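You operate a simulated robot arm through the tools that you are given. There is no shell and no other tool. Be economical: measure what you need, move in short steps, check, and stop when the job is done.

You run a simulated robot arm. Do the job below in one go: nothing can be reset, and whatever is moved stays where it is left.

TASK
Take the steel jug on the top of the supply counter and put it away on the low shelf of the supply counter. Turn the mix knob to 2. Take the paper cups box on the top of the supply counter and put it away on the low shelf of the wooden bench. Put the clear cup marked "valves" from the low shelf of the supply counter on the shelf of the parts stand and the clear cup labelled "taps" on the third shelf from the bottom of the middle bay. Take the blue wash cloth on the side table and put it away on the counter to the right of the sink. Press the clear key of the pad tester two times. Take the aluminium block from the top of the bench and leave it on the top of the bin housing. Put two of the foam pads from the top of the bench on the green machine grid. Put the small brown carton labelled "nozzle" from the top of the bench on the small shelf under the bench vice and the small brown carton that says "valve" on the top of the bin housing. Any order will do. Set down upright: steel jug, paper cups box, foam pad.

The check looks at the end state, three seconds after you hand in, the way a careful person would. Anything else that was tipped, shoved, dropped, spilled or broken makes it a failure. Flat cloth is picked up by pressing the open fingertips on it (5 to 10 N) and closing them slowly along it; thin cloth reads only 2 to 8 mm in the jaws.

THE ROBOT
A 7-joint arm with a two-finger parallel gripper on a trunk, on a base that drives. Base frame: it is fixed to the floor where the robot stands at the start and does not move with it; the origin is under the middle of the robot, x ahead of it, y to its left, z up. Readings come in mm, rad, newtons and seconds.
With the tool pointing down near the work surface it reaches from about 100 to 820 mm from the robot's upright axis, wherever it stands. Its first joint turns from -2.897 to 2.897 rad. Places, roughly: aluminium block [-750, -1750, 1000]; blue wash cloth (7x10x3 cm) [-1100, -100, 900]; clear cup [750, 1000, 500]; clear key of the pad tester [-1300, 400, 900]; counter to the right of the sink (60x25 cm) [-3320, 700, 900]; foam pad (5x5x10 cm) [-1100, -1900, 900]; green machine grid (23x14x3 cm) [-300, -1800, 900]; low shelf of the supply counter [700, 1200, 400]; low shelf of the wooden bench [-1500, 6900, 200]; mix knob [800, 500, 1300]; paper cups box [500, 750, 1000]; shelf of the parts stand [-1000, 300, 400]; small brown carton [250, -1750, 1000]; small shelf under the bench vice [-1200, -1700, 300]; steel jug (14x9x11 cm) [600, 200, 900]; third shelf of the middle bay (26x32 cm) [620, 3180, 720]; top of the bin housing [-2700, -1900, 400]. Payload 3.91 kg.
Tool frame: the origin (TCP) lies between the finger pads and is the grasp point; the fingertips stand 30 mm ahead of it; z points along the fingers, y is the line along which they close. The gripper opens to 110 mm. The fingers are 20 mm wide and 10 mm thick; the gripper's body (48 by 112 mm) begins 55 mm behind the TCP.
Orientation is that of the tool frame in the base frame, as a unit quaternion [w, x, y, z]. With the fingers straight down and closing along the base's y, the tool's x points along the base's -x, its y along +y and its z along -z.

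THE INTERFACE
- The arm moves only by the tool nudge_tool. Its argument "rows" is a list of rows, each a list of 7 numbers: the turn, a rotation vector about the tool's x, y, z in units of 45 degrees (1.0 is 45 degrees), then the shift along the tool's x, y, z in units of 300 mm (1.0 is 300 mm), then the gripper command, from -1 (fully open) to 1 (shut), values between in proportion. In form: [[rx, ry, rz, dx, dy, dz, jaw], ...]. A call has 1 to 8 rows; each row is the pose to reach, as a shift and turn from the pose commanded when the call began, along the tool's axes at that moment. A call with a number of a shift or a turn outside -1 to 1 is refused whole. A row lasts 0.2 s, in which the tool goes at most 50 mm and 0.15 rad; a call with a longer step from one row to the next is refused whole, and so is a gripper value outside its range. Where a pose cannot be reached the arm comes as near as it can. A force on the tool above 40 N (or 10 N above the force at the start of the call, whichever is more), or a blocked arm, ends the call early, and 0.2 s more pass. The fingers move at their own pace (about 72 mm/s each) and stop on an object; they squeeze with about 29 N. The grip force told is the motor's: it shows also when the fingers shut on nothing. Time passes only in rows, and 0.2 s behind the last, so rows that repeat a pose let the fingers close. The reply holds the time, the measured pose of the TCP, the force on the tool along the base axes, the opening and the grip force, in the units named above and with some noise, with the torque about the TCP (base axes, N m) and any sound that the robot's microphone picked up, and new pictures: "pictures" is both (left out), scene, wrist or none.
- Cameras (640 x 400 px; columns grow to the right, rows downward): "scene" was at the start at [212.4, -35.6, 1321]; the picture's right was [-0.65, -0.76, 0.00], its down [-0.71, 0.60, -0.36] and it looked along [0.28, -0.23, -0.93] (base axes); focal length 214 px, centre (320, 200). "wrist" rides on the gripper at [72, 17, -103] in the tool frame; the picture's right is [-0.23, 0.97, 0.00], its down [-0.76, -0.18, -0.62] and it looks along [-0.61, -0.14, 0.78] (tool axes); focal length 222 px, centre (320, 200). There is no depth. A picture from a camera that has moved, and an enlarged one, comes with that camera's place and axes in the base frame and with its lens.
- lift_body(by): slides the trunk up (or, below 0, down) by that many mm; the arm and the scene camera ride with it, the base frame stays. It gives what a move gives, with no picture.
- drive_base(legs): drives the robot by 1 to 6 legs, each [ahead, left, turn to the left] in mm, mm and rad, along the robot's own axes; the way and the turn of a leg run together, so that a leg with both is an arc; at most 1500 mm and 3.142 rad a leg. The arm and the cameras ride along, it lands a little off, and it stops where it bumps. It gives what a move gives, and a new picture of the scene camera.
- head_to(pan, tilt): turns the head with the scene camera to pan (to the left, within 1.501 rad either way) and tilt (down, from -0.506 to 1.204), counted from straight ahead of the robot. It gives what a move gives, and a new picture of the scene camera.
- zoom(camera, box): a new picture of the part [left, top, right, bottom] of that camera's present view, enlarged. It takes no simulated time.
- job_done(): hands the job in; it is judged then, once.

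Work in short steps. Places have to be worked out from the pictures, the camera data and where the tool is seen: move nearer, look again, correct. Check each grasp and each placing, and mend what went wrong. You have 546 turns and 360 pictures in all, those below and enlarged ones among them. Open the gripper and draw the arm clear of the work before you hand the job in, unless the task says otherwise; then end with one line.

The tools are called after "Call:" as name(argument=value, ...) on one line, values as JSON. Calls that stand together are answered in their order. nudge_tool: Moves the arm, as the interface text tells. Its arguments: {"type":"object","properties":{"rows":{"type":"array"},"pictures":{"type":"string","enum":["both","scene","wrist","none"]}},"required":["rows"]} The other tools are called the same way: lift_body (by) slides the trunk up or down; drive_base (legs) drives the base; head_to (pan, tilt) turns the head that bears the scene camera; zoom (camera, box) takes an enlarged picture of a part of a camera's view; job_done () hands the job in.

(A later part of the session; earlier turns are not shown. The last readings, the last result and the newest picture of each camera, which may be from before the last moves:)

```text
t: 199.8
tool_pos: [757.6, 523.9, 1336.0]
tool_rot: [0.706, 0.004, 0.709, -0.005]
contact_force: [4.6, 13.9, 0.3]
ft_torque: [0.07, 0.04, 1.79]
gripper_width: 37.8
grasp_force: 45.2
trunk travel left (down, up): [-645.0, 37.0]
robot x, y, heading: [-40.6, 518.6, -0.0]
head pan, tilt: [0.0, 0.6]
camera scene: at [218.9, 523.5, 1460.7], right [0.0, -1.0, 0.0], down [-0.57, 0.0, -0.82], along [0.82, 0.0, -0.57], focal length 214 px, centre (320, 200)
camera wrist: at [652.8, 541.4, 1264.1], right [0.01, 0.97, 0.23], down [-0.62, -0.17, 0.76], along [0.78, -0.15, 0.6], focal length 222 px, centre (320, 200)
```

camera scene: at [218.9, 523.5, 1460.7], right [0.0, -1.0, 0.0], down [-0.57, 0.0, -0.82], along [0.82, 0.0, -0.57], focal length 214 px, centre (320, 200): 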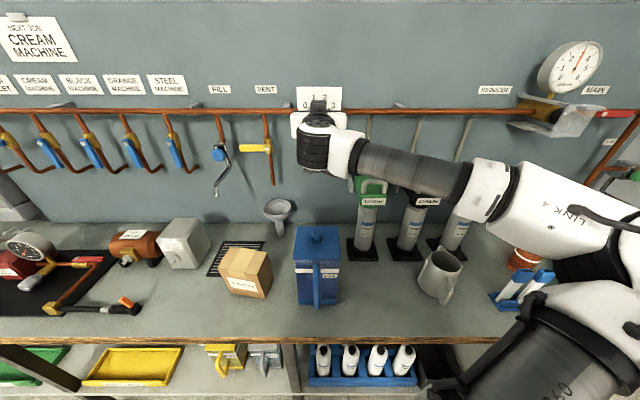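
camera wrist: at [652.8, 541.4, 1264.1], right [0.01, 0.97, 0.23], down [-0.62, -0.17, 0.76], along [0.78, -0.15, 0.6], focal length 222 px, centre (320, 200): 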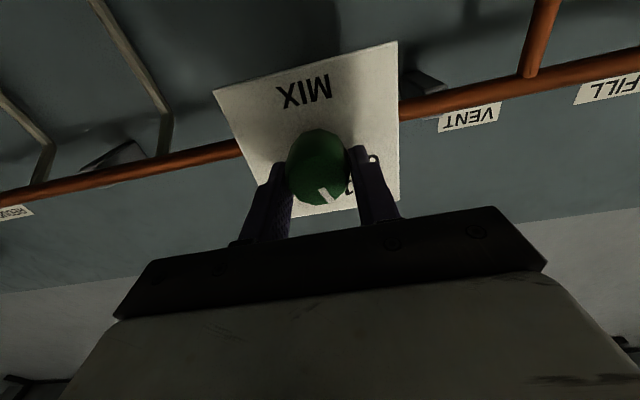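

Knob gripped (37.8 mm). I turn +40° about the tool axis, easing 2 mm in +Y.

Call:
nudge_tool(rows=[[0, 0, 0.1, 0, 0.006, 0, 0.6], [0, 0, 0.25, 0, 0.006, 0, 0.6], [0, 0, 0.4, 0, 0.006, 0, 0.6], [0, 0, 0.55, 0, 0.006, 0, 0.6], [0, 0, 0.7, 0, 0.006, 0, 0.6], [0, 0, 0.82, 0, 0.006, 0, 0.6], [0, 0, 0.889, 0, 0.006, 0, 0.6], [0, 0, 0.889, 0, 0.006, 0, 0.6]], pictures="both")

```text
t: 201.6
tool_pos: [756.9, 520.3, 1334.8]
tool_rot: [0.664, 0.251, 0.664, 0.234]
contact_force: [-23.8, -3.3, -30.7]
ft_torque: [-0.13, -0.34, 0.27]
gripper_width: 38.1
grasp_force: 44.7
trunk travel left (down, up): [-645.0, 37.0]
robot x, y, heading: [-40.0, 521.5, 0.001]
head pan, tilt: [0.0, 0.6]
camera scene: at [218.0, 520.7, 1460.6], right [0.0, -1.0, 0.0], down [-0.56, 0.0, -0.83], along [0.83, 0.0, -0.56], focal length 214 px, centre (320, 200)
camera wrist: at [654.0, 581.3, 1291.3], right [0.02, 0.6, 0.8], down [-0.63, -0.61, 0.47], along [0.77, -0.52, 0.37], focal length 222 px, centre (320, 200)
```

scene: 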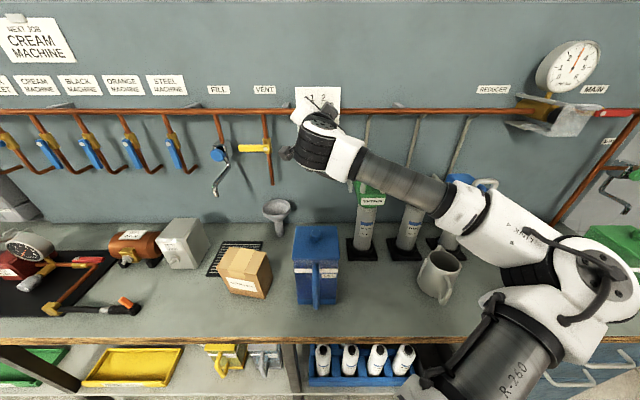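
wrist: 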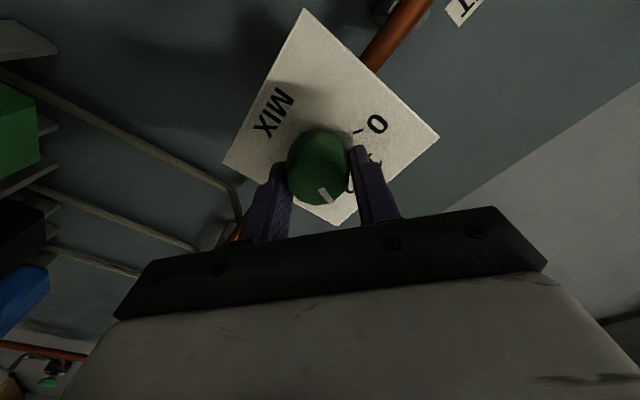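

The knob turned with the hand. I open and back away to read the dial.

Call:
nudge_tool(rows=[[0, 0, 0, 0, 0, 0, 0.2], [0, 0, 0, 0, 0, 0, -0.3], [0, 0, 0, 0, 0, -0.02, -0.4], [0, 0, 0, 0, 0, -0.12, -0.5], [0, 0, 0, 0, 0, -0.25, -0.5], [0, 0, 0, 0, 0, -0.35, -0.5]], pictures="wrist")

Call:
zoom(camera="wrist", box=[220, 60, 420, 185])

```text
t: 203.0
tool_pos: [650.0, 523.8, 1336.9]
tool_rot: [0.666, 0.251, 0.663, 0.235]
contact_force: [-0.2, 0.8, -0.1]
ft_torque: [-0.03, 0.0, -0.05]
gripper_width: 82.5
grasp_force: 0.1
trunk travel left (down, up): [-645.0, 37.0]
robot x, y, heading: [-38.6, 522.5, 0.003]
head pan, tilt: [0.0, 0.6]
camera wrist: at [547.0, 585.1, 1292.8], right [0.02, 0.6, 0.8], down [-0.63, -0.61, 0.47], along [0.77, -0.52, 0.37], focal length 222 px, centre (320, 200)
```

wrist: 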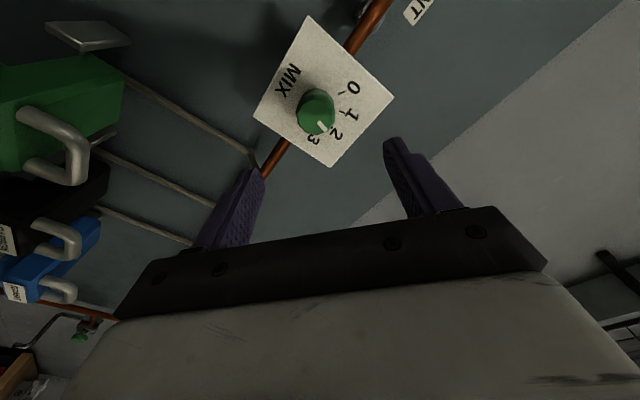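

```text
3.20 times, centred on (320, 122) of wrist
camera zoom: at [547.0, 585.1, 1292.8], right [0.02, 0.6, 0.8], down [-0.63, -0.61, 0.47], along [0.77, -0.52, 0.37], focal length 711 px, centre (320, 448)
```

zoom: 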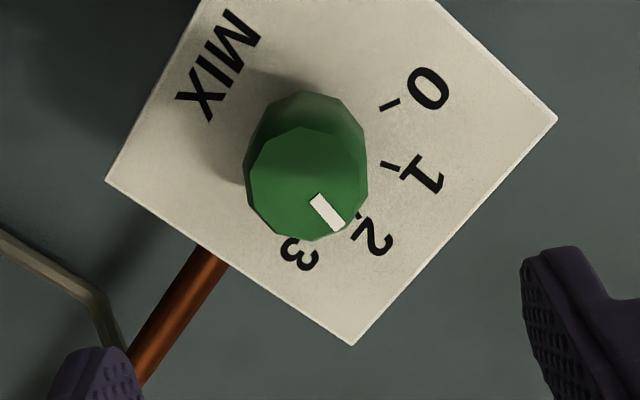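

The mark points at 2. I rotate the wrist back while withdrawing, then verify the dial and the paper cups box from the scene camera.

Call:
nudge_tool(rows=[[0, 0, -0.15, 0, 0, -0.1, -1], [0, 0, -0.3, 0, 0, -0.2, -1], [0, 0, -0.45, 0, 0, -0.3, -1], [0, 0, -0.6, 0, 0, -0.4, -1], [0, 0, -0.75, 0, 0, -0.5, -1], [0, 0, -0.889, 0, 0, -0.55, -1]], pictures="scene")

Call:
zoom(camera="scene", box=[190, 200, 350, 310])

Call:
zoom(camera="scene", box=[280, 70, 376, 130])

```text
t: 204.4
tool_pos: [505.9, 532.5, 1380.8]
tool_rot: [0.698, 0.001, 0.716, -0.001]
contact_force: [-0.1, -0.5, -0.4]
ft_torque: [0.02, 0.0, 0.0]
gripper_width: 110.0
grasp_force: 0.1
out of reach, approached as far as the arm can: row 3, 4, 5, 6
trunk travel left (down, up): [-645.0, 37.0]
robot x, y, heading: [-42.0, 524.4, -0.002]
head pan, tilt: [0.0, 0.6]
camera scene: at [218.8, 521.5, 1460.7], right [0.0, -1.0, 0.0], down [-0.57, 0.0, -0.82], along [0.82, 0.0, -0.57], focal length 214 px, centre (320, 200)
```

scene: 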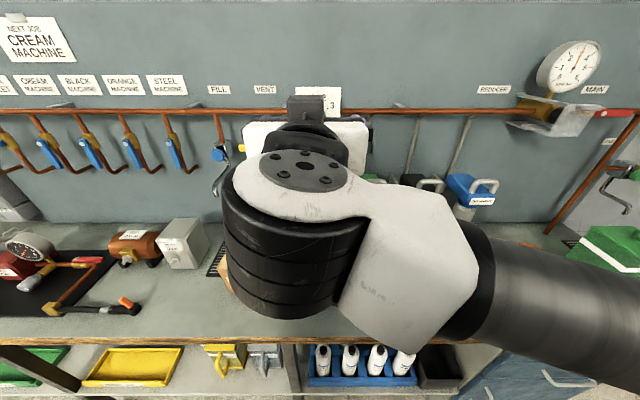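

```text
3.64 times, centred on (270, 255) of scene
camera zoom: at [218.8, 521.5, 1460.7], right [0.0, -1.0, 0.0], down [-0.57, 0.0, -0.82], along [0.82, 0.0, -0.57], focal length 780 px, centre (502, 0)
```

zoom: 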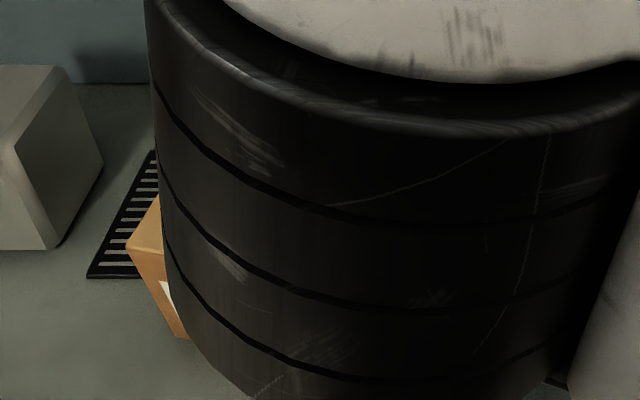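

```text
6.67 times, centred on (328, 100) of scene
camera zoom: at [218.8, 521.5, 1460.7], right [0.0, -1.0, 0.0], down [-0.57, 0.0, -0.82], along [0.82, 0.0, -0.57], focal length 1430 px, centre (267, 867)
```

zoom: 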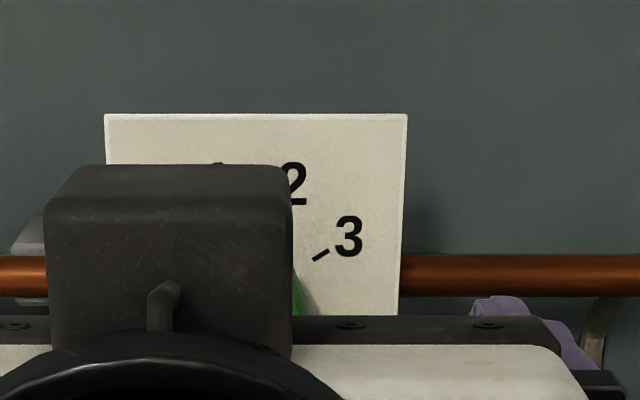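

I back away 220 mm so the view clears, then turn the tool to vertical (first half).

Call:
drive_base(legs=[[-200, 0, 0]])

Call:
nudge_tool(rows=[[0, 0.15, 0, 0, -0.05, 0.1, -1], [0, 0.3, 0, 0.05, -0.1, 0.2, -1], [0, 0.45, 0, 0.1, -0.15, 0.3, -1], [0, 0.6, 0, 0.15, -0.2, 0.4, -1], [0, 0.75, 0, 0.2, -0.25, 0.5, -1], [0, 0.88, 0, 0.25, -0.3, 0.6, -1], [0, 1, 0, 0.3, -0.35, 0.7, -1]], pictures="scene")

```text
t: 206.0
tool_pos: [309.4, 533.1, 1382.7]
tool_rot: [0.7, 0.004, 0.714, 0.002]
contact_force: [-0.3, -0.4, 0.1]
ft_torque: [0.02, -0.01, -0.01]
gripper_width: 110.0
grasp_force: 0.0
trunk travel left (down, up): [-645.0, 37.0]
robot x, y, heading: [-235.5, 518.9, 0.001]
head pan, tilt: [0.0, 0.6]
camera scene: at [20.8, 522.2, 1461.0], right [0.0, -1.0, 0.0], down [-0.56, 0.0, -0.83], along [0.83, 0.0, -0.56], focal length 214 px, centre (320, 200)
```

scene: 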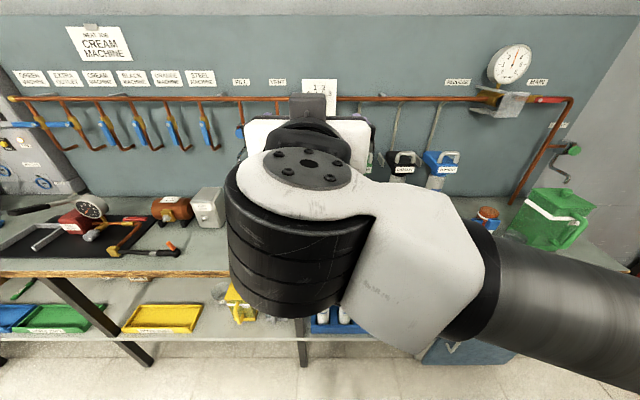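

```text
t: 207.6
tool_pos: [517.4, 426.9, 1289.9]
tool_rot: [0.372, 0.002, 0.928, 0.003]
contact_force: [-0.1, -0.2, -0.2]
ft_torque: [0.0, 0.0, 0.03]
gripper_width: 110.1
grasp_force: 0.1
trunk travel left (down, up): [-645.0, 37.0]
robot x, y, heading: [-238.6, 523.9, -0.003]
head pan, tilt: [0.0, 0.6]
camera scene: at [22.5, 522.1, 1460.6], right [0.0, -1.0, 0.0], down [-0.57, 0.0, -0.82], along [0.82, 0.0, -0.57], focal length 214 px, centre (320, 200)
```

scene: 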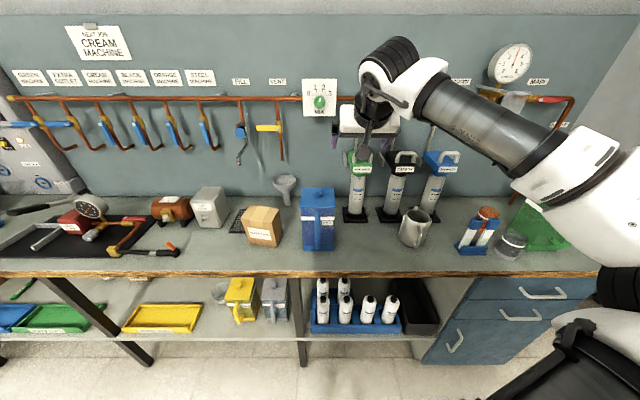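

I zoom to verify the dial and inspect jug and paper cups box.

Call:
zoom(camera="scene", box=[285, 65, 365, 125])

Call:
zoom(camera="scene", box=[230, 165, 470, 315])

```text
6.67 times, centred on (325, 95) of scene
camera zoom: at [22.5, 522.1, 1460.6], right [0.0, -1.0, 0.0], down [-0.57, 0.0, -0.82], along [0.82, 0.0, -0.57], focal length 1430 px, centre (287, 900)
```

zoom: 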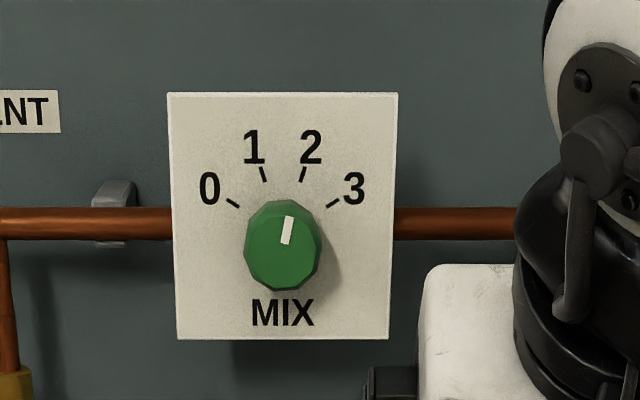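

```text
2.67 times, centred on (350, 240) of scene
camera zoom: at [22.5, 522.1, 1460.6], right [0.0, -1.0, 0.0], down [-0.57, 0.0, -0.82], along [0.82, 0.0, -0.57], focal length 572 px, centre (240, 93)
```

zoom: 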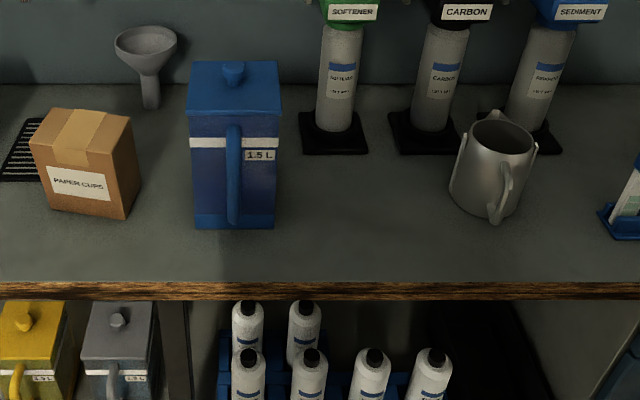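

I zoom tighter to measure the mark angle.

Call:
zoom(camera="scene", box=[300, 78, 340, 103])

```text
16.00 times, centred on (320, 90) of scene
camera zoom: at [22.5, 522.1, 1460.6], right [0.0, -1.0, 0.0], down [-0.57, 0.0, -0.82], along [0.82, 0.0, -0.57], focal length 3432 px, centre (320, 1952)
```

zoom: 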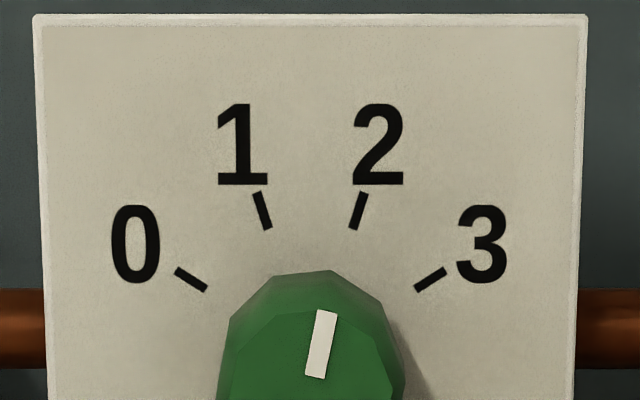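

The mark is ~6° short of 2, so I'll correct it: tool back to horizontal in front of the knob.

Call:
nudge_tool(rows=[[0, -0.15, 0, -0.01, 0.05, -0.03, -1], [0, -0.3, 0, -0.02, 0.1, -0.06, -1], [0, -0.45, 0, -0.03, 0.16, -0.09, -0.6], [0, -0.6, 0, -0.04, 0.21, -0.12, -0.3], [0, -0.75, 0, -0.05, 0.26, -0.14, -0.2], [0, -0.9, 0, -0.055, 0.3, -0.16, -0.2], [0, -1.04, 0, -0.057, 0.317, -0.166, -0.2]], pictures="none")

Call:
drive_base(legs=[[195, 0, 0]])

Call:
nudge_tool(rows=[[0, 0, 0, 0, 0, 0, -0.2]], pictures="wrist")

```text
refused: -1.04 is not a number from -1 to 1
```

```text
t: 209.2
tool_pos: [719.1, 429.3, 1289.0]
tool_rot: [0.373, 0.001, 0.928, 0.005]
contact_force: [0.4, -0.4, -1.1]
ft_torque: [-0.02, 0.02, 0.02]
gripper_width: 109.9
grasp_force: 0.0
trunk travel left (down, up): [-645.0, 37.0]
robot x, y, heading: [-34.5, 519.8, 0.004]
head pan, tilt: [0.0, 0.6]
camera scene: at [224.3, 523.2, 1460.5], right [0.0, -1.0, 0.0], down [-0.57, 0.0, -0.82], along [0.82, 0.0, -0.57], focal length 214 px, centre (320, 200)
```

scene: 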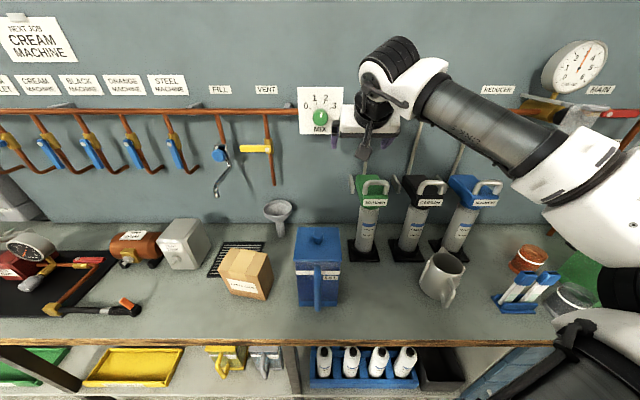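

```text
t: 209.6
tool_pos: [717.5, 429.7, 1289.5]
tool_rot: [0.372, 0.001, 0.928, 0.004]
contact_force: [0.8, -0.1, 0.3]
ft_torque: [0.03, 0.01, 0.03]
gripper_width: 66.1
grasp_force: 0.0
trunk travel left (down, up): [-645.0, 37.0]
robot x, y, heading: [-33.8, 519.5, 0.004]
head pan, tilt: [0.0, 0.6]
camera wrist: at [594.3, 444.9, 1314.5], right [0.16, 0.97, 0.17], down [0.12, -0.19, 0.98], along [0.98, -0.14, -0.15], focal length 222 px, centre (320, 200)
```

wrist: 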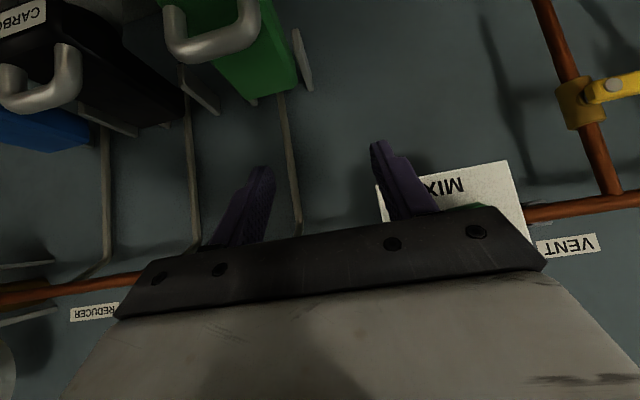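

The first command was refused, the drive went through. I pull back 60 mm while pitching up to horizontal at the knob's height.

Call:
nudge_tool(rows=[[0, 0, 0, 0.01, 0.05, -0.1, -0.2], [0, -0.16, 0, 0.02, 0.1, -0.18, -0.2], [0, -0.33, 0, 0.034, 0.16, -0.253, -0.2], [0, -0.5, 0, 0.034, 0.21, -0.253, -0.2], [0, -0.67, 0, 0.034, 0.26, -0.253, -0.2], [0, -0.84, 0, 0.034, 0.31, -0.253, -0.2], [0, -1, 0, 0.034, 0.31, -0.253, -0.2]], pictures="wrist")

```text
t: 211.2
tool_pos: [657.4, 522.9, 1339.7]
tool_rot: [0.699, 0.001, 0.715, 0.002]
contact_force: [0.0, 0.1, -0.3]
ft_torque: [0.0, 0.01, 0.01]
gripper_width: 65.9
grasp_force: 0.0
trunk travel left (down, up): [-645.0, 37.0]
robot x, y, heading: [-36.2, 523.0, 0.005]
head pan, tilt: [0.0, 0.6]
camera wrist: at [553.2, 539.6, 1269.1], right [0.0, 0.97, 0.23], down [-0.61, -0.18, 0.77], along [0.8, -0.14, 0.59], focal length 222 px, centre (320, 200)
```

wrist: 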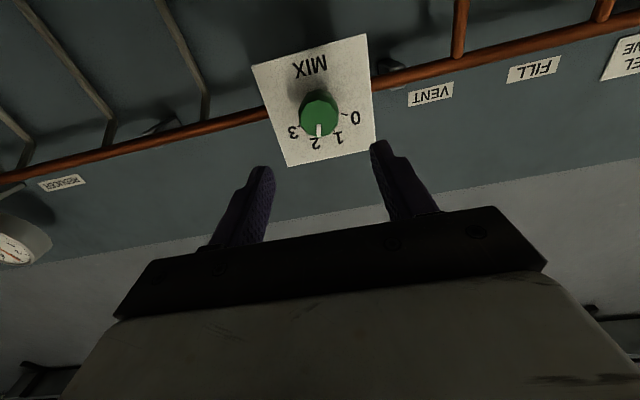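

Aligned again. I advance, grip firmly, and turn ~9° more clockwise.

Call:
nudge_tool(rows=[[0, 0, 0, 0.006, 0, 0.14, -0.2], [0, 0, 0, 0.006, 0, 0.27, -0.2], [0, 0, 0, 0.006, 0, 0.34, -0.2], [0, 0, 0, 0.006, 0, 0.34, 0.3], [0, 0, 0, 0.006, 0, 0.34, 1], [0, 0, 0, 0.006, 0, 0.34, 1]], pictures="none")

Call:
nudge_tool(rows=[[0, 0, 0.07, 0, 0, 0, 1], [0, 0, 0.14, 0, 0, 0, 1], [0, 0, 0.2, 0, 0, 0, 1], [0, 0, 0.2, 0, 0, 0, 1], [0, 0, 0.2, 0, 0, 0, 0], [0, 0, 0.2, 0, 0, 0, -0.4], [0, 0, 0.2, 0, 0, -0.1, -0.4], [0, 0, 0.2, 0, 0, -0.23, -0.4]], pictures="none")

Call:
zoom(camera="wrist", box=[240, 20, 400, 120])

```text
t: 212.6
tool_pos: [761.2, 523.0, 1331.9]
tool_rot: [0.699, 0.001, 0.715, 0.004]
contact_force: [3.1, 4.2, -0.2]
ft_torque: [0.02, -0.15, -0.25]
gripper_width: 37.5
grasp_force: 44.8
trunk travel left (down, up): [-645.0, 37.0]
robot x, y, heading: [-34.2, 524.4, 0.006]
head pan, tilt: [0.0, 0.6]
```

```text
t: 214.4
tool_pos: [690.6, 517.7, 1336.4]
tool_rot: [0.697, 0.059, 0.712, 0.059]
contact_force: [0.1, 0.1, 0.5]
ft_torque: [0.0, 0.0, -0.02]
gripper_width: 77.2
grasp_force: 0.0
trunk travel left (down, up): [-645.0, 37.0]
robot x, y, heading: [-31.9, 520.9, 0.008]
head pan, tilt: [0.0, 0.6]
```

```text
4.00 times, centred on (320, 70) of wrist
camera zoom: at [585.2, 546.4, 1269.2], right [0.01, 0.92, 0.38], down [-0.61, -0.3, 0.74], along [0.79, -0.24, 0.56], focal length 888 px, centre (320, 720)
```

zoom: 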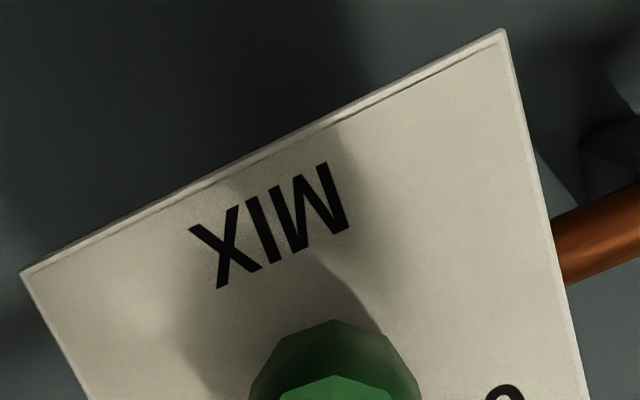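

Back away and check the dial from the scene camera with the arm lowered toward the jug.

Call:
drive_base(legs=[[-200, 0, 0]])

Call:
nudge_tool(rows=[[0, 0.15, -0.05, 0.05, -0.05, 0.1, -1], [0, 0.3, -0.1, 0.1, -0.1, 0.15, -1], [0, 0.45, -0.15, 0.15, -0.18, 0.2, -1], [0, 0.6, -0.2, 0.15, -0.26, 0.2, -1], [0, 0.75, -0.2, 0.15, -0.34, 0.2, -1], [0, 0.88, -0.2, 0.15, -0.4, 0.2, -1], [0, 1, -0.2, 0.15, -0.5, 0.2, -1]], pictures="scene")

Call:
zoom(camera="scene", box=[300, 78, 340, 103])

```text
t: 216.0
tool_pos: [494.6, 516.8, 1335.4]
tool_rot: [0.697, 0.059, 0.712, 0.059]
contact_force: [-0.1, 1.0, 0.0]
ft_torque: [-0.01, -0.01, -0.03]
gripper_width: 77.3
grasp_force: 0.1
trunk travel left (down, up): [-645.0, 37.0]
robot x, y, heading: [-226.0, 520.3, 0.005]
head pan, tilt: [0.0, 0.6]
camera scene: at [26.6, 522.3, 1461.0], right [0.0, -1.0, 0.0], down [-0.56, 0.0, -0.83], along [0.83, 0.0, -0.56], focal length 214 px, centre (320, 200)
```

scene: 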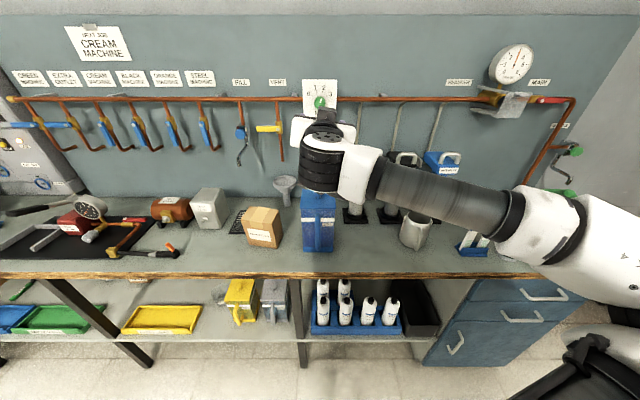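

```text
t: 217.6
tool_pos: [552.7, 376.1, 1266.6]
tool_rot: [0.374, -0.023, 0.927, 0.021]
contact_force: [0.0, 0.1, 0.4]
ft_torque: [0.0, 0.03, -0.01]
gripper_width: 109.8
grasp_force: 0.0
trunk travel left (down, up): [-645.0, 37.0]
robot x, y, heading: [-232.4, 520.5, 0.0]
head pan, tilt: [0.0, 0.6]
camera scene: at [28.1, 521.8, 1460.6], right [0.0, -1.0, 0.0], down [-0.57, 0.0, -0.82], along [0.82, 0.0, -0.57], focal length 214 px, centre (320, 200)
```

scene: 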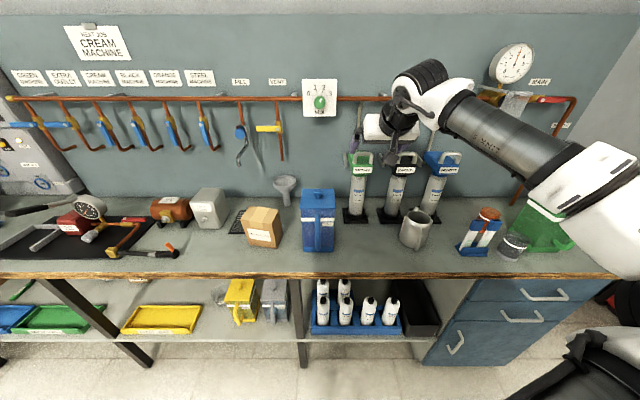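

```text
16.00 times, centred on (320, 90) of scene
camera zoom: at [28.1, 521.8, 1460.6], right [0.0, -1.0, 0.0], down [-0.57, 0.0, -0.82], along [0.82, 0.0, -0.57], focal length 3432 px, centre (320, 1952)
```

zoom: 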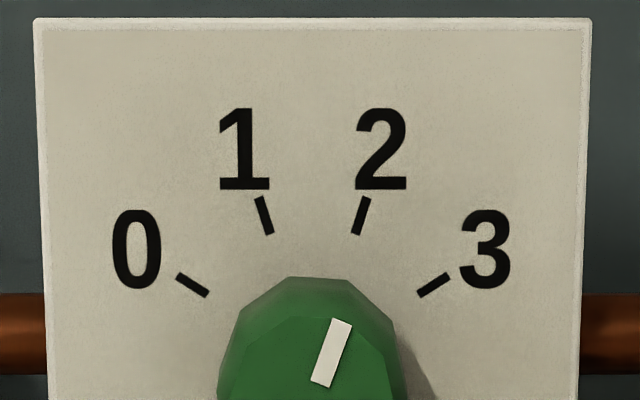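

Dial reads 2 (within a few degrees). Now the jug at ≈(583,186), handle toward −x. I strafe right and make the tool vertical above it.

Call:
drive_base(legs=[[0, -200, 0]])

Call:
nudge_tool(rows=[[0, 0.16, 0, -0.03, 0, 0.05, -1], [0, 0.33, 0, 0, 0, 0.1, -1], [0, 0.5, 0, 0.05, 0, 0.15, -1], [0, 0.66, 0, 0.1, 0, 0.2, -1], [0, 0.82, 0, 0.15, 0, 0.2, -1], [0, 0.97, 0, 0.15, 0, 0.2, -1], [0, 0.97, 0, 0.15, 0, 0.2, -1]], pictures="both")

```text
t: 219.7
tool_pos: [552.4, 178.1, 1264.2]
tool_rot: [0.373, -0.021, 0.927, 0.022]
contact_force: [0.2, 0.1, 0.0]
ft_torque: [0.04, -0.01, 0.0]
gripper_width: 109.9
grasp_force: 0.1
trunk travel left (down, up): [-645.0, 37.0]
robot x, y, heading: [-228.9, 324.9, -0.001]
head pan, tilt: [0.0, 0.6]
camera scene: at [27.7, 324.8, 1460.8], right [0.0, -1.0, 0.0], down [-0.56, 0.0, -0.83], along [0.83, 0.0, -0.56], focal length 214 px, centre (320, 200)
```

scene: 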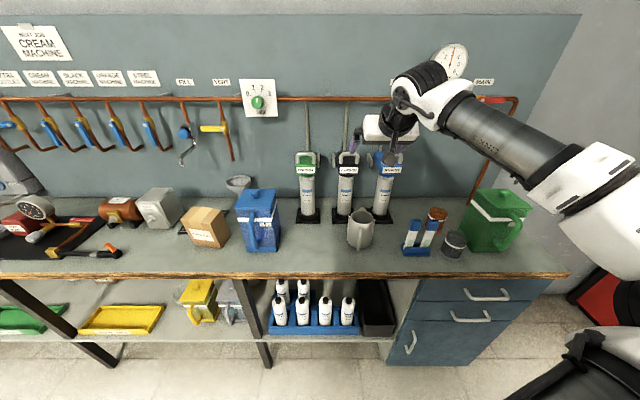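

```text
t: 221.3
tool_pos: [562.1, 180.2, 1188.5]
tool_rot: [0.001, -0.028, 1.0, 0.013]
contact_force: [0.0, -0.8, 0.2]
ft_torque: [0.01, -0.01, 0.0]
gripper_width: 110.1
grasp_force: 0.3
trunk travel left (down, up): [-645.0, 37.0]
robot x, y, heading: [-227.3, 323.1, 0.004]
head pan, tilt: [0.0, 0.6]
camera scene: at [27.3, 325.0, 1460.9], right [0.0, -1.0, 0.0], down [-0.56, 0.0, -0.83], along [0.83, 0.0, -0.56], focal length 214 px, centre (320, 200)
camera wrist: at [487.3, 191.2, 1292.6], right [0.17, 0.98, 0.03], down [0.77, -0.15, 0.62], along [0.62, -0.09, -0.78], focal length 222 px, centre (320, 200)
```

scene: 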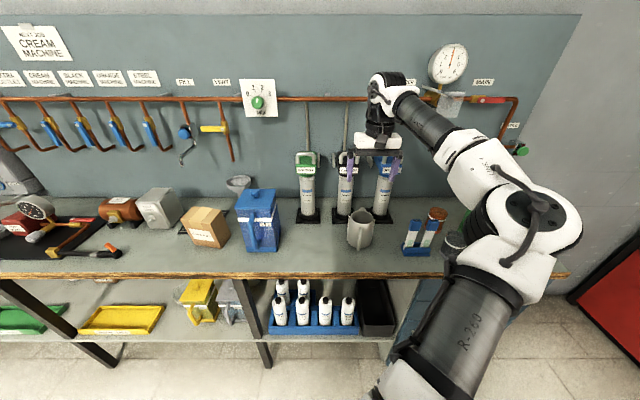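
wrist: 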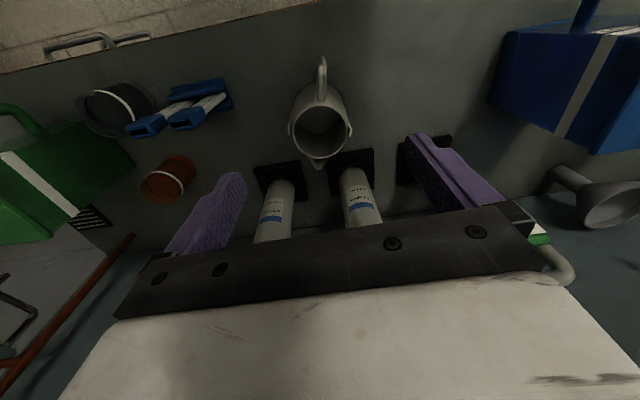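

The jug is right below: rim centre ≈ (599,180). I move over it and descend to z≈1050, then check.

Call:
nudge_tool(rows=[[0, 0, 0, -0.06, 0, 0.1, -1], [0, 0, 0, -0.12, 0, 0.22, -1], [0, 0, 0, -0.12, 0, 0.34, -1], [0, 0, 0, -0.12, 0, 0.46, -1], [0, 0, 0, -0.12, 0, 0.46, -1]], pictures="both")

```text
t: 222.5
tool_pos: [599.1, 186.1, 1054.3]
tool_rot: [0.002, -0.028, 1.0, 0.013]
contact_force: [-0.5, -0.5, 0.1]
ft_torque: [0.03, 0.02, 0.01]
gripper_width: 109.8
grasp_force: 0.0
trunk travel left (down, up): [-645.0, 37.0]
robot x, y, heading: [-226.4, 323.7, -0.003]
head pan, tilt: [0.0, 0.6]
camera scene: at [27.5, 325.3, 1460.8], right [0.0, -1.0, 0.0], down [-0.56, 0.0, -0.83], along [0.83, 0.0, -0.56], focal length 214 px, centre (320, 200)
camera wrist: at [524.5, 195.9, 1156.8], right [0.17, 0.98, 0.03], down [0.77, -0.15, 0.62], along [0.62, -0.09, -0.78], focal length 222 px, centre (320, 200)
```

scene: 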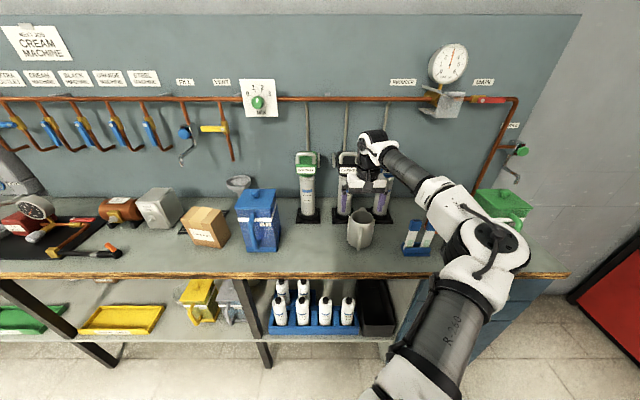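
wrist: 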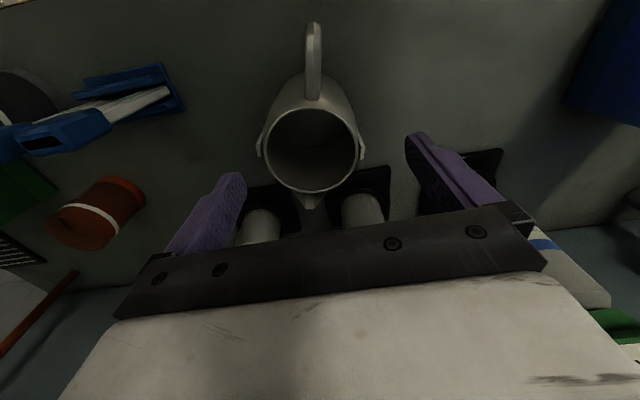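

Jug rim centre ≈ (597,179). I shift 7 mm right and descend to z≈966.

Call:
nudge_tool(rows=[[0, 0, 0, 0.005, -0.023, 0.05, -1], [0, 0, 0, 0.005, -0.023, 0.12, -1], [0, 0, 0, 0.005, -0.023, 0.19, -1], [0, 0, 0, 0.005, -0.023, 0.25, -1], [0, 0, 0, 0.005, -0.023, 0.3, -1], [0, 0, 0, 0.005, -0.023, 0.3, -1]], pictures="both")

```text
t: 223.9
tool_pos: [597.7, 183.5, 962.0]
tool_rot: [0.002, -0.028, 1.0, 0.012]
contact_force: [0.2, 0.0, -0.5]
ft_torque: [-0.03, 0.02, 0.01]
gripper_width: 109.8
grasp_force: 0.0
trunk travel left (down, up): [-645.0, 37.0]
robot x, y, heading: [-228.2, 325.1, 0.001]
head pan, tilt: [0.0, 0.6]
camera scene: at [27.6, 325.3, 1460.8], right [0.0, -1.0, 0.0], down [-0.56, 0.0, -0.83], along [0.83, 0.0, -0.56], focal length 214 px, centre (320, 200)
camera wrist: at [523.5, 192.9, 1064.8], right [0.17, 0.98, 0.03], down [0.77, -0.15, 0.62], along [0.62, -0.09, -0.78], focal length 222 px, centre (320, 200)
```

scene: 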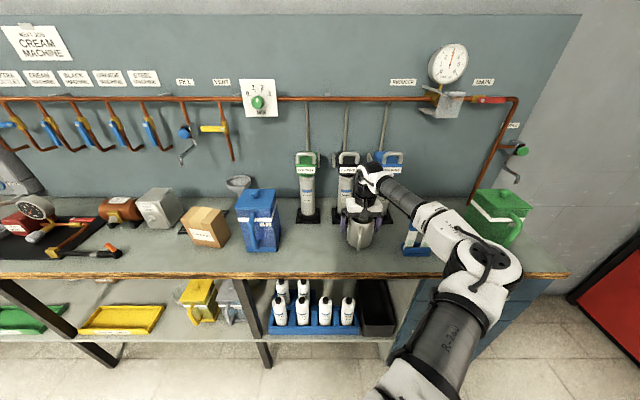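
wrist: 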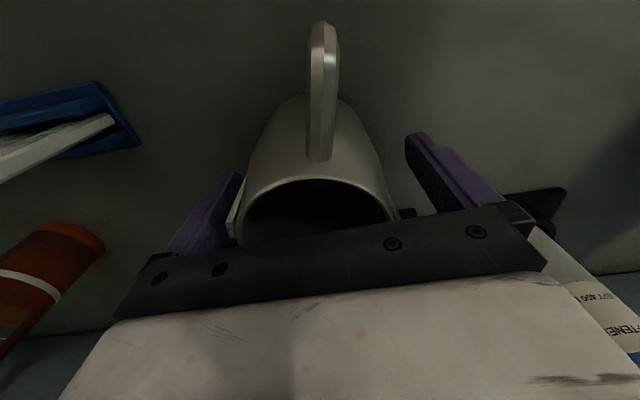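

Fingers straddle the jug. I shift 3 mm and close.

Call:
nudge_tool(rows=[[0, 0, 0, 0, -0.01, 0, -1], [0, 0, 0, 0, -0.01, 0, -0.5], [0, 0, 0, 0, -0.01, 0, 0], [0, 0, 0, 0, -0.01, 0, 0.5], [0, 0, 0, 0, -0.01, 0, 1], [0, 0, 0, 0, -0.01, 0, 1]], pictures="wrist")

```text
t: 225.3
tool_pos: [596.8, 180.2, 961.3]
tool_rot: [0.003, -0.028, 1.0, 0.012]
contact_force: [-0.5, 0.5, 0.7]
ft_torque: [-0.05, -0.02, -0.01]
gripper_width: 88.6
grasp_force: 29.3
trunk travel left (down, up): [-645.0, 37.0]
robot x, y, heading: [-231.1, 322.5, -0.003]
head pan, tilt: [0.0, 0.6]
camera wrist: at [523.6, 189.6, 1065.7], right [0.17, 0.98, 0.03], down [0.77, -0.15, 0.62], along [0.62, -0.09, -0.78], focal length 222 px, centre (320, 200)
```

wrist: 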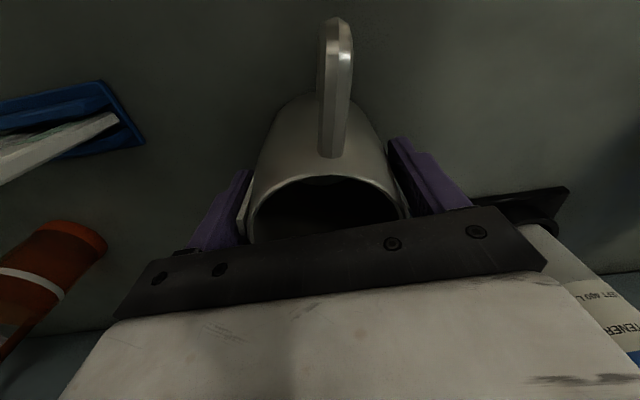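

Gripped at 88.6 mm. I lift 60 mm to check.

Call:
nudge_tool(rows=[[0, 0, 0, 0, 0, -0.05, 1], [0, 0, 0, 0, 0, -0.12, 1], [0, 0, 0, 0, 0, -0.2, 1], [0, 0, 0, 0, 0, -0.2, 1]], pictures="both")

```text
t: 226.3
tool_pos: [599.1, 178.8, 1022.7]
tool_rot: [0.001, -0.028, 1.0, 0.014]
contact_force: [-0.3, 0.2, -2.8]
ft_torque: [0.0, -0.05, -0.02]
gripper_width: 88.5
grasp_force: 28.9
trunk travel left (down, up): [-645.0, 37.0]
robot x, y, heading: [-229.7, 324.0, 0.001]
head pan, tilt: [0.0, 0.6]
camera scene: at [28.1, 325.1, 1460.7], right [0.0, -1.0, 0.0], down [-0.57, 0.0, -0.82], along [0.82, 0.0, -0.57], focal length 214 px, centre (320, 200)
camera wrist: at [524.7, 187.9, 1126.1], right [0.17, 0.98, 0.03], down [0.77, -0.15, 0.62], along [0.62, -0.09, -0.78], focal length 222 px, centre (320, 200)
```

scene: 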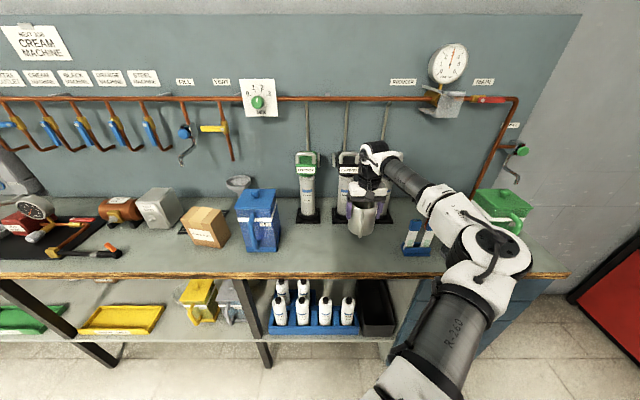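
wrist: 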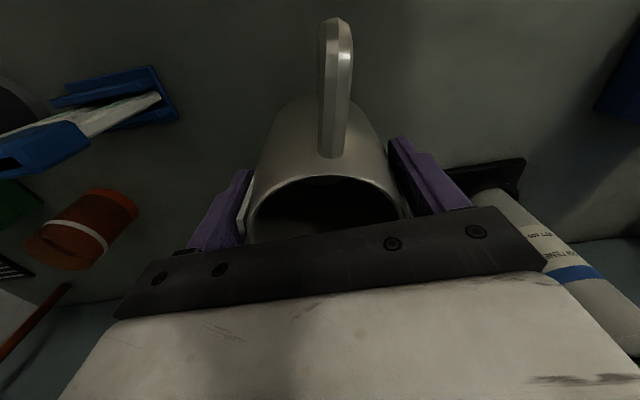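

Jug held. I back off, lower the trunk, and strafe to the free shelf spot behind the yellow tray, around (730,1190).

Call:
drive_base(legs=[[-230, 0, 0], [0, 1010, 0]])

Call:
lift_body(by=-400)

Call:
lift_body(by=-120)

Call:
head_to(pan=-0.1, tilt=0.5)

```text
t: 227.3
tool_pos: [573.2, 178.1, 1021.9]
tool_rot: [0.0, -0.028, 1.0, 0.012]
contact_force: [-0.1, 0.6, -2.5]
ft_torque: [0.0, 0.0, 0.02]
gripper_width: 88.7
grasp_force: 29.7
trunk travel left (down, up): [-645.0, 37.0]
robot x, y, heading: [-255.7, 322.4, -0.002]
head pan, tilt: [0.0, 0.6]
stopped in leg 1: the robot was blocked; the commanded pose is now the measured one
camera scene: at [3.7, 325.2, 1460.3], right [0.0, -1.0, 0.0], down [-0.57, 0.0, -0.82], along [0.82, 0.0, -0.57], focal length 214 px, centre (320, 200)
```

scene: 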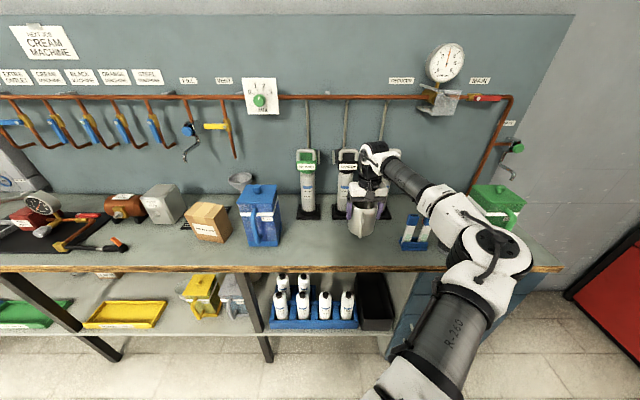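

```text
t: 228.6
tool_pos: [573.3, 178.0, 939.3]
tool_rot: [0.007, -0.028, 1.0, 0.012]
contact_force: [2.4, -0.9, 9.0]
ft_torque: [-0.48, -0.29, -0.01]
gripper_width: 81.5
grasp_force: 28.3
trunk travel left (down, up): [-557.0, 126.0]
robot x, y, heading: [-255.4, 322.3, 0.0]
head pan, tilt: [0.0, 0.6]
stopped: the force on the tool passed its limit at 81 N (the readings are from after the stop); the commanded pose is now the measured one
```

```text
t: 229.1
tool_pos: [572.4, 179.0, 934.7]
tool_rot: [0.009, -0.028, 0.999, 0.012]
contact_force: [-6.9, 0.6, 17.3]
ft_torque: [-0.56, 0.23, -0.17]
gripper_width: 79.1
grasp_force: 29.0
trunk travel left (down, up): [-545.0, 138.0]
robot x, y, heading: [-255.7, 327.2, -0.002]
head pan, tilt: [0.0, 0.6]
stopped: the force on the tool passed its limit at 51 N (the readings are from after the stop); the commanded pose is now the measured one
```

```text
t: 229.8
tool_pos: [572.1, 179.2, 935.5]
tool_rot: [0.01, -0.028, 0.999, 0.012]
contact_force: [0.9, -0.4, 25.7]
ft_torque: [-0.89, -0.05, -0.01]
gripper_width: 79.2
grasp_force: 29.1
trunk travel left (down, up): [-545.0, 138.0]
robot x, y, heading: [-258.0, 326.0, 0.002]
head pan, tilt: [-0.099, 0.499]
camera scene: at [1.3, 316.7, 1370.3], right [-0.1, -1.0, 0.0], down [-0.47, 0.05, -0.88], along [0.87, -0.09, -0.48], focal length 214 px, centre (320, 200)
```

scene: 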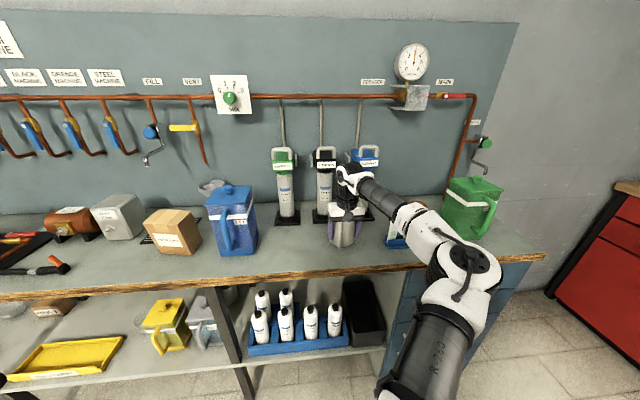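

The back-off was blocked by the stand, so the trunk pressed the jug onto the counter; it's upright. I open the fingers to relieve, raise 25 mm and look.

Call:
nudge_tool(rows=[[0, 0, 0, 0, 0, 0, 0], [0, 0, 0, 0, 0, 0, -0.7], [0, 0, 0, 0, 0, -0.03, -1], [0, 0, 0, 0, 0, -0.08, -1], [0, 0, 0, 0, 0, -0.1, -1]], pictures="wrist")

```text
t: 231.0
tool_pos: [572.1, 178.1, 963.0]
tool_rot: [0.007, -0.028, 1.0, 0.011]
contact_force: [-0.5, -0.1, 0.2]
ft_torque: [0.0, 0.0, -0.01]
gripper_width: 109.9
grasp_force: 0.0
trunk travel left (down, up): [-545.0, 138.0]
robot x, y, heading: [-256.7, 320.3, 0.001]
head pan, tilt: [-0.099, 0.499]
camera wrist: at [497.2, 186.6, 1064.7], right [0.17, 0.98, 0.03], down [0.76, -0.15, 0.63], along [0.62, -0.09, -0.78], focal length 222 px, centre (320, 200)
```

wrist: 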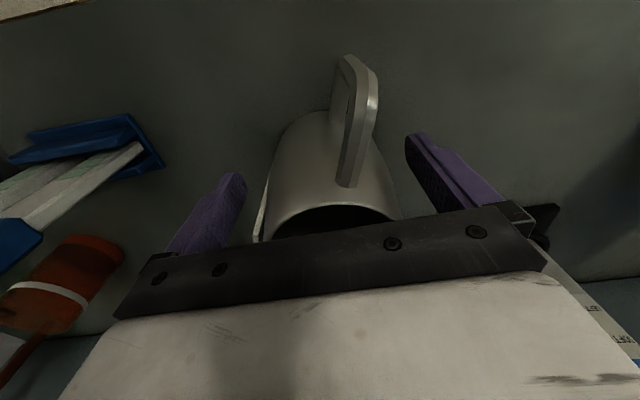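

Jug upright but turned ~15°; its centre is ~12 mm ahead. I recentre, close, and lift 70 mm.

Call:
nudge_tool(rows=[[0, 0, 0, -0.04, 0.015, 0.005, -1], [0, 0, 0, -0.04, 0.015, 0.005, -0.5], [0, 0, 0, -0.04, 0.015, 0.005, 0], [0, 0, 0, -0.04, 0.015, 0.005, 0.5], [0, 0, 0, -0.04, 0.015, 0.005, 1], [0, 0, 0, -0.04, 0.015, 0.005, 1]], pictures="none")

Call:
nudge_tool(rows=[[0, 0, 0, 0, 0, -0.08, 1], [0, 0, 0, 0, 0, -0.16, 1], [0, 0, 0, 0, 0, -0.24, 1], [0, 0, 0, 0, 0, -0.24, 1]], pictures="both")

```text
t: 232.4
tool_pos: [585.0, 182.5, 960.9]
tool_rot: [0.007, -0.029, 0.999, 0.012]
contact_force: [-0.6, 0.0, -0.2]
ft_torque: [0.03, 0.02, -0.01]
gripper_width: 87.1
grasp_force: 28.8
trunk travel left (down, up): [-545.0, 138.0]
robot x, y, heading: [-255.5, 324.2, -0.003]
head pan, tilt: [-0.099, 0.499]
```

```text
t: 233.4
tool_pos: [582.6, 181.1, 1034.5]
tool_rot: [0.007, -0.028, 0.999, 0.013]
contact_force: [0.8, 0.8, -1.3]
ft_torque: [-0.05, 0.02, -0.01]
gripper_width: 86.5
grasp_force: 29.2
trunk travel left (down, up): [-545.0, 138.0]
robot x, y, heading: [-252.6, 322.8, -0.001]
head pan, tilt: [-0.099, 0.499]
camera scene: at [4.0, 316.1, 1369.5], right [-0.1, -1.0, 0.0], down [-0.48, 0.05, -0.88], along [0.87, -0.09, -0.48], focal length 214 px, centre (320, 200)
camera wrist: at [508.1, 190.8, 1137.0], right [0.17, 0.98, 0.03], down [0.76, -0.15, 0.63], along [0.63, -0.09, -0.78], focal length 222 px, centre (320, 200)
```

scene: 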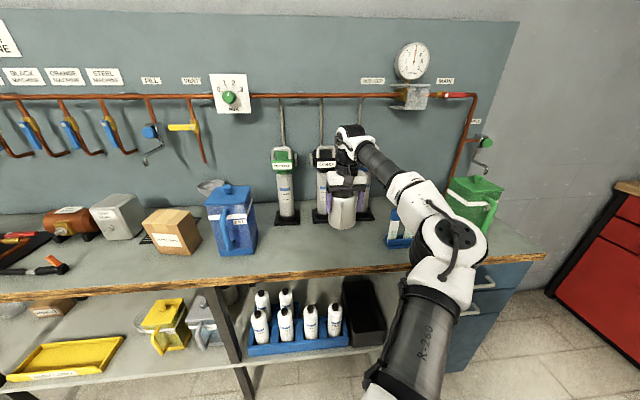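
wrist: 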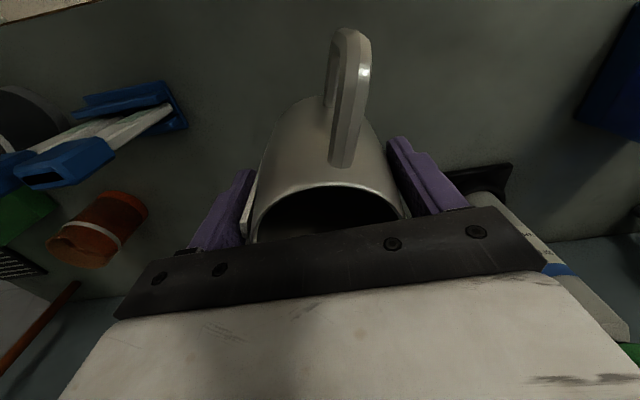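

Held. I retract the arm 190 mm so the jug clears the counter edge.

Call:
nudge_tool(rows=[[0, 0, 0, 0.15, 0, 0, 1], [0, 0, 0, 0.3, 0, 0, 1], [0, 0, 0, 0.45, 0, 0, 1], [0, 0, 0, 0.62, 0, 0, 1], [0, 0, 0, 0.62, 0, 0, 1]], pictures="none")

```text
refused: row 4 steps farther than a row can; nothing moved
```

Call:
nudge_tool(rows=[[0, 0, 0, 0.15, 0, 0, 1], [0, 0, 0, 0.3, 0, 0, 1], [0, 0, 0, 0.45, 0, 0, 1], [0, 0, 0, 0.58, 0, 0, 1], [0, 0, 0, 0.65, 0, 0, 1]], pictures="none")

```text
t: 234.6
tool_pos: [386.1, 171.5, 1029.7]
tool_rot: [0.008, -0.029, 0.999, 0.012]
contact_force: [0.7, -0.1, -1.4]
ft_torque: [0.0, 0.0, 0.01]
gripper_width: 86.8
grasp_force: 28.7
trunk travel left (down, up): [-545.0, 138.0]
robot x, y, heading: [-254.5, 324.7, -0.001]
head pan, tilt: [-0.099, 0.499]
```

Now I strafe left at height, clear of the counter edge.

Call:
drive_base(legs=[[20, 0, 0], [0, 1010, 0]])

```text
t: 243.1
tool_pos: [413.9, 1164.5, 1029.9]
tool_rot: [0.008, -0.016, 1.0, 0.011]
contact_force: [0.1, 0.4, -2.1]
ft_torque: [0.01, 0.0, -0.04]
gripper_width: 85.9
grasp_force: 28.4
trunk travel left (down, up): [-545.0, 138.0]
robot x, y, heading: [-222.9, 1336.3, -0.025]
head pan, tilt: [-0.099, 0.499]
camera scene: at [35.1, 1319.0, 1369.5], right [-0.12, -0.99, 0.0], down [-0.48, 0.06, -0.88], along [0.87, -0.11, -0.48], focal length 214 px, centre (320, 200)
```

scene: 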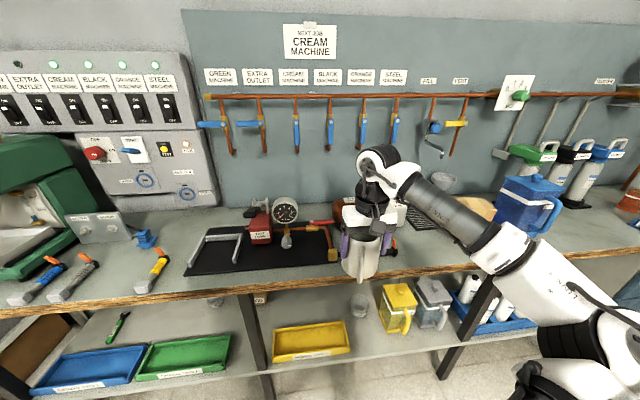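

I lower the trunk 300 and look.

Call:
lift_body(by=-300)

Call:
head_to(pan=-0.1, tilt=0.6)

```text
t: 244.4
tool_pos: [411.0, 1164.8, 932.4]
tool_rot: [0.016, -0.015, 1.0, 0.008]
contact_force: [-16.5, 1.3, 25.1]
ft_torque: [-0.44, -0.58, -0.24]
gripper_width: 79.2
grasp_force: 29.1
trunk travel left (down, up): [-438.0, 245.0]
robot x, y, heading: [-225.0, 1334.7, -0.024]
head pan, tilt: [-0.099, 0.499]
stopped: the force on the tool passed its limit at 96 N (the readings are from after the stop); the commanded pose is now the measured one
```

```text
t: 245.1
tool_pos: [411.2, 1165.7, 932.8]
tool_rot: [0.016, -0.015, 1.0, 0.008]
contact_force: [-20.6, 0.6, 35.1]
ft_torque: [-0.49, -0.88, -0.11]
gripper_width: 79.5
grasp_force: 28.8
trunk travel left (down, up): [-438.0, 245.0]
robot x, y, heading: [-225.5, 1333.3, -0.033]
head pan, tilt: [-0.099, 0.6]
camera scene: at [28.2, 1319.9, 1254.6], right [-0.12, -0.99, 0.0], down [-0.56, 0.07, -0.83], along [0.82, -0.1, -0.56], focal length 214 px, centre (320, 200)
```

scene: 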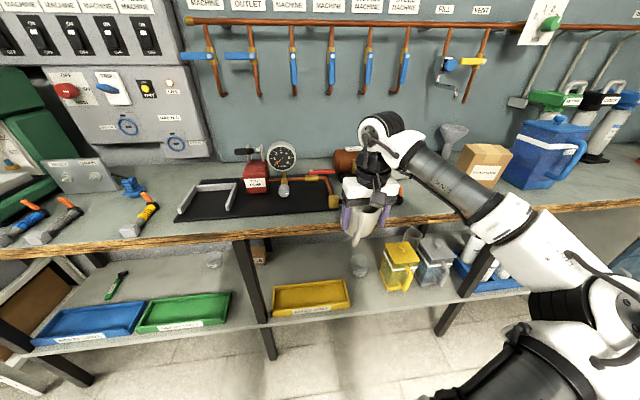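

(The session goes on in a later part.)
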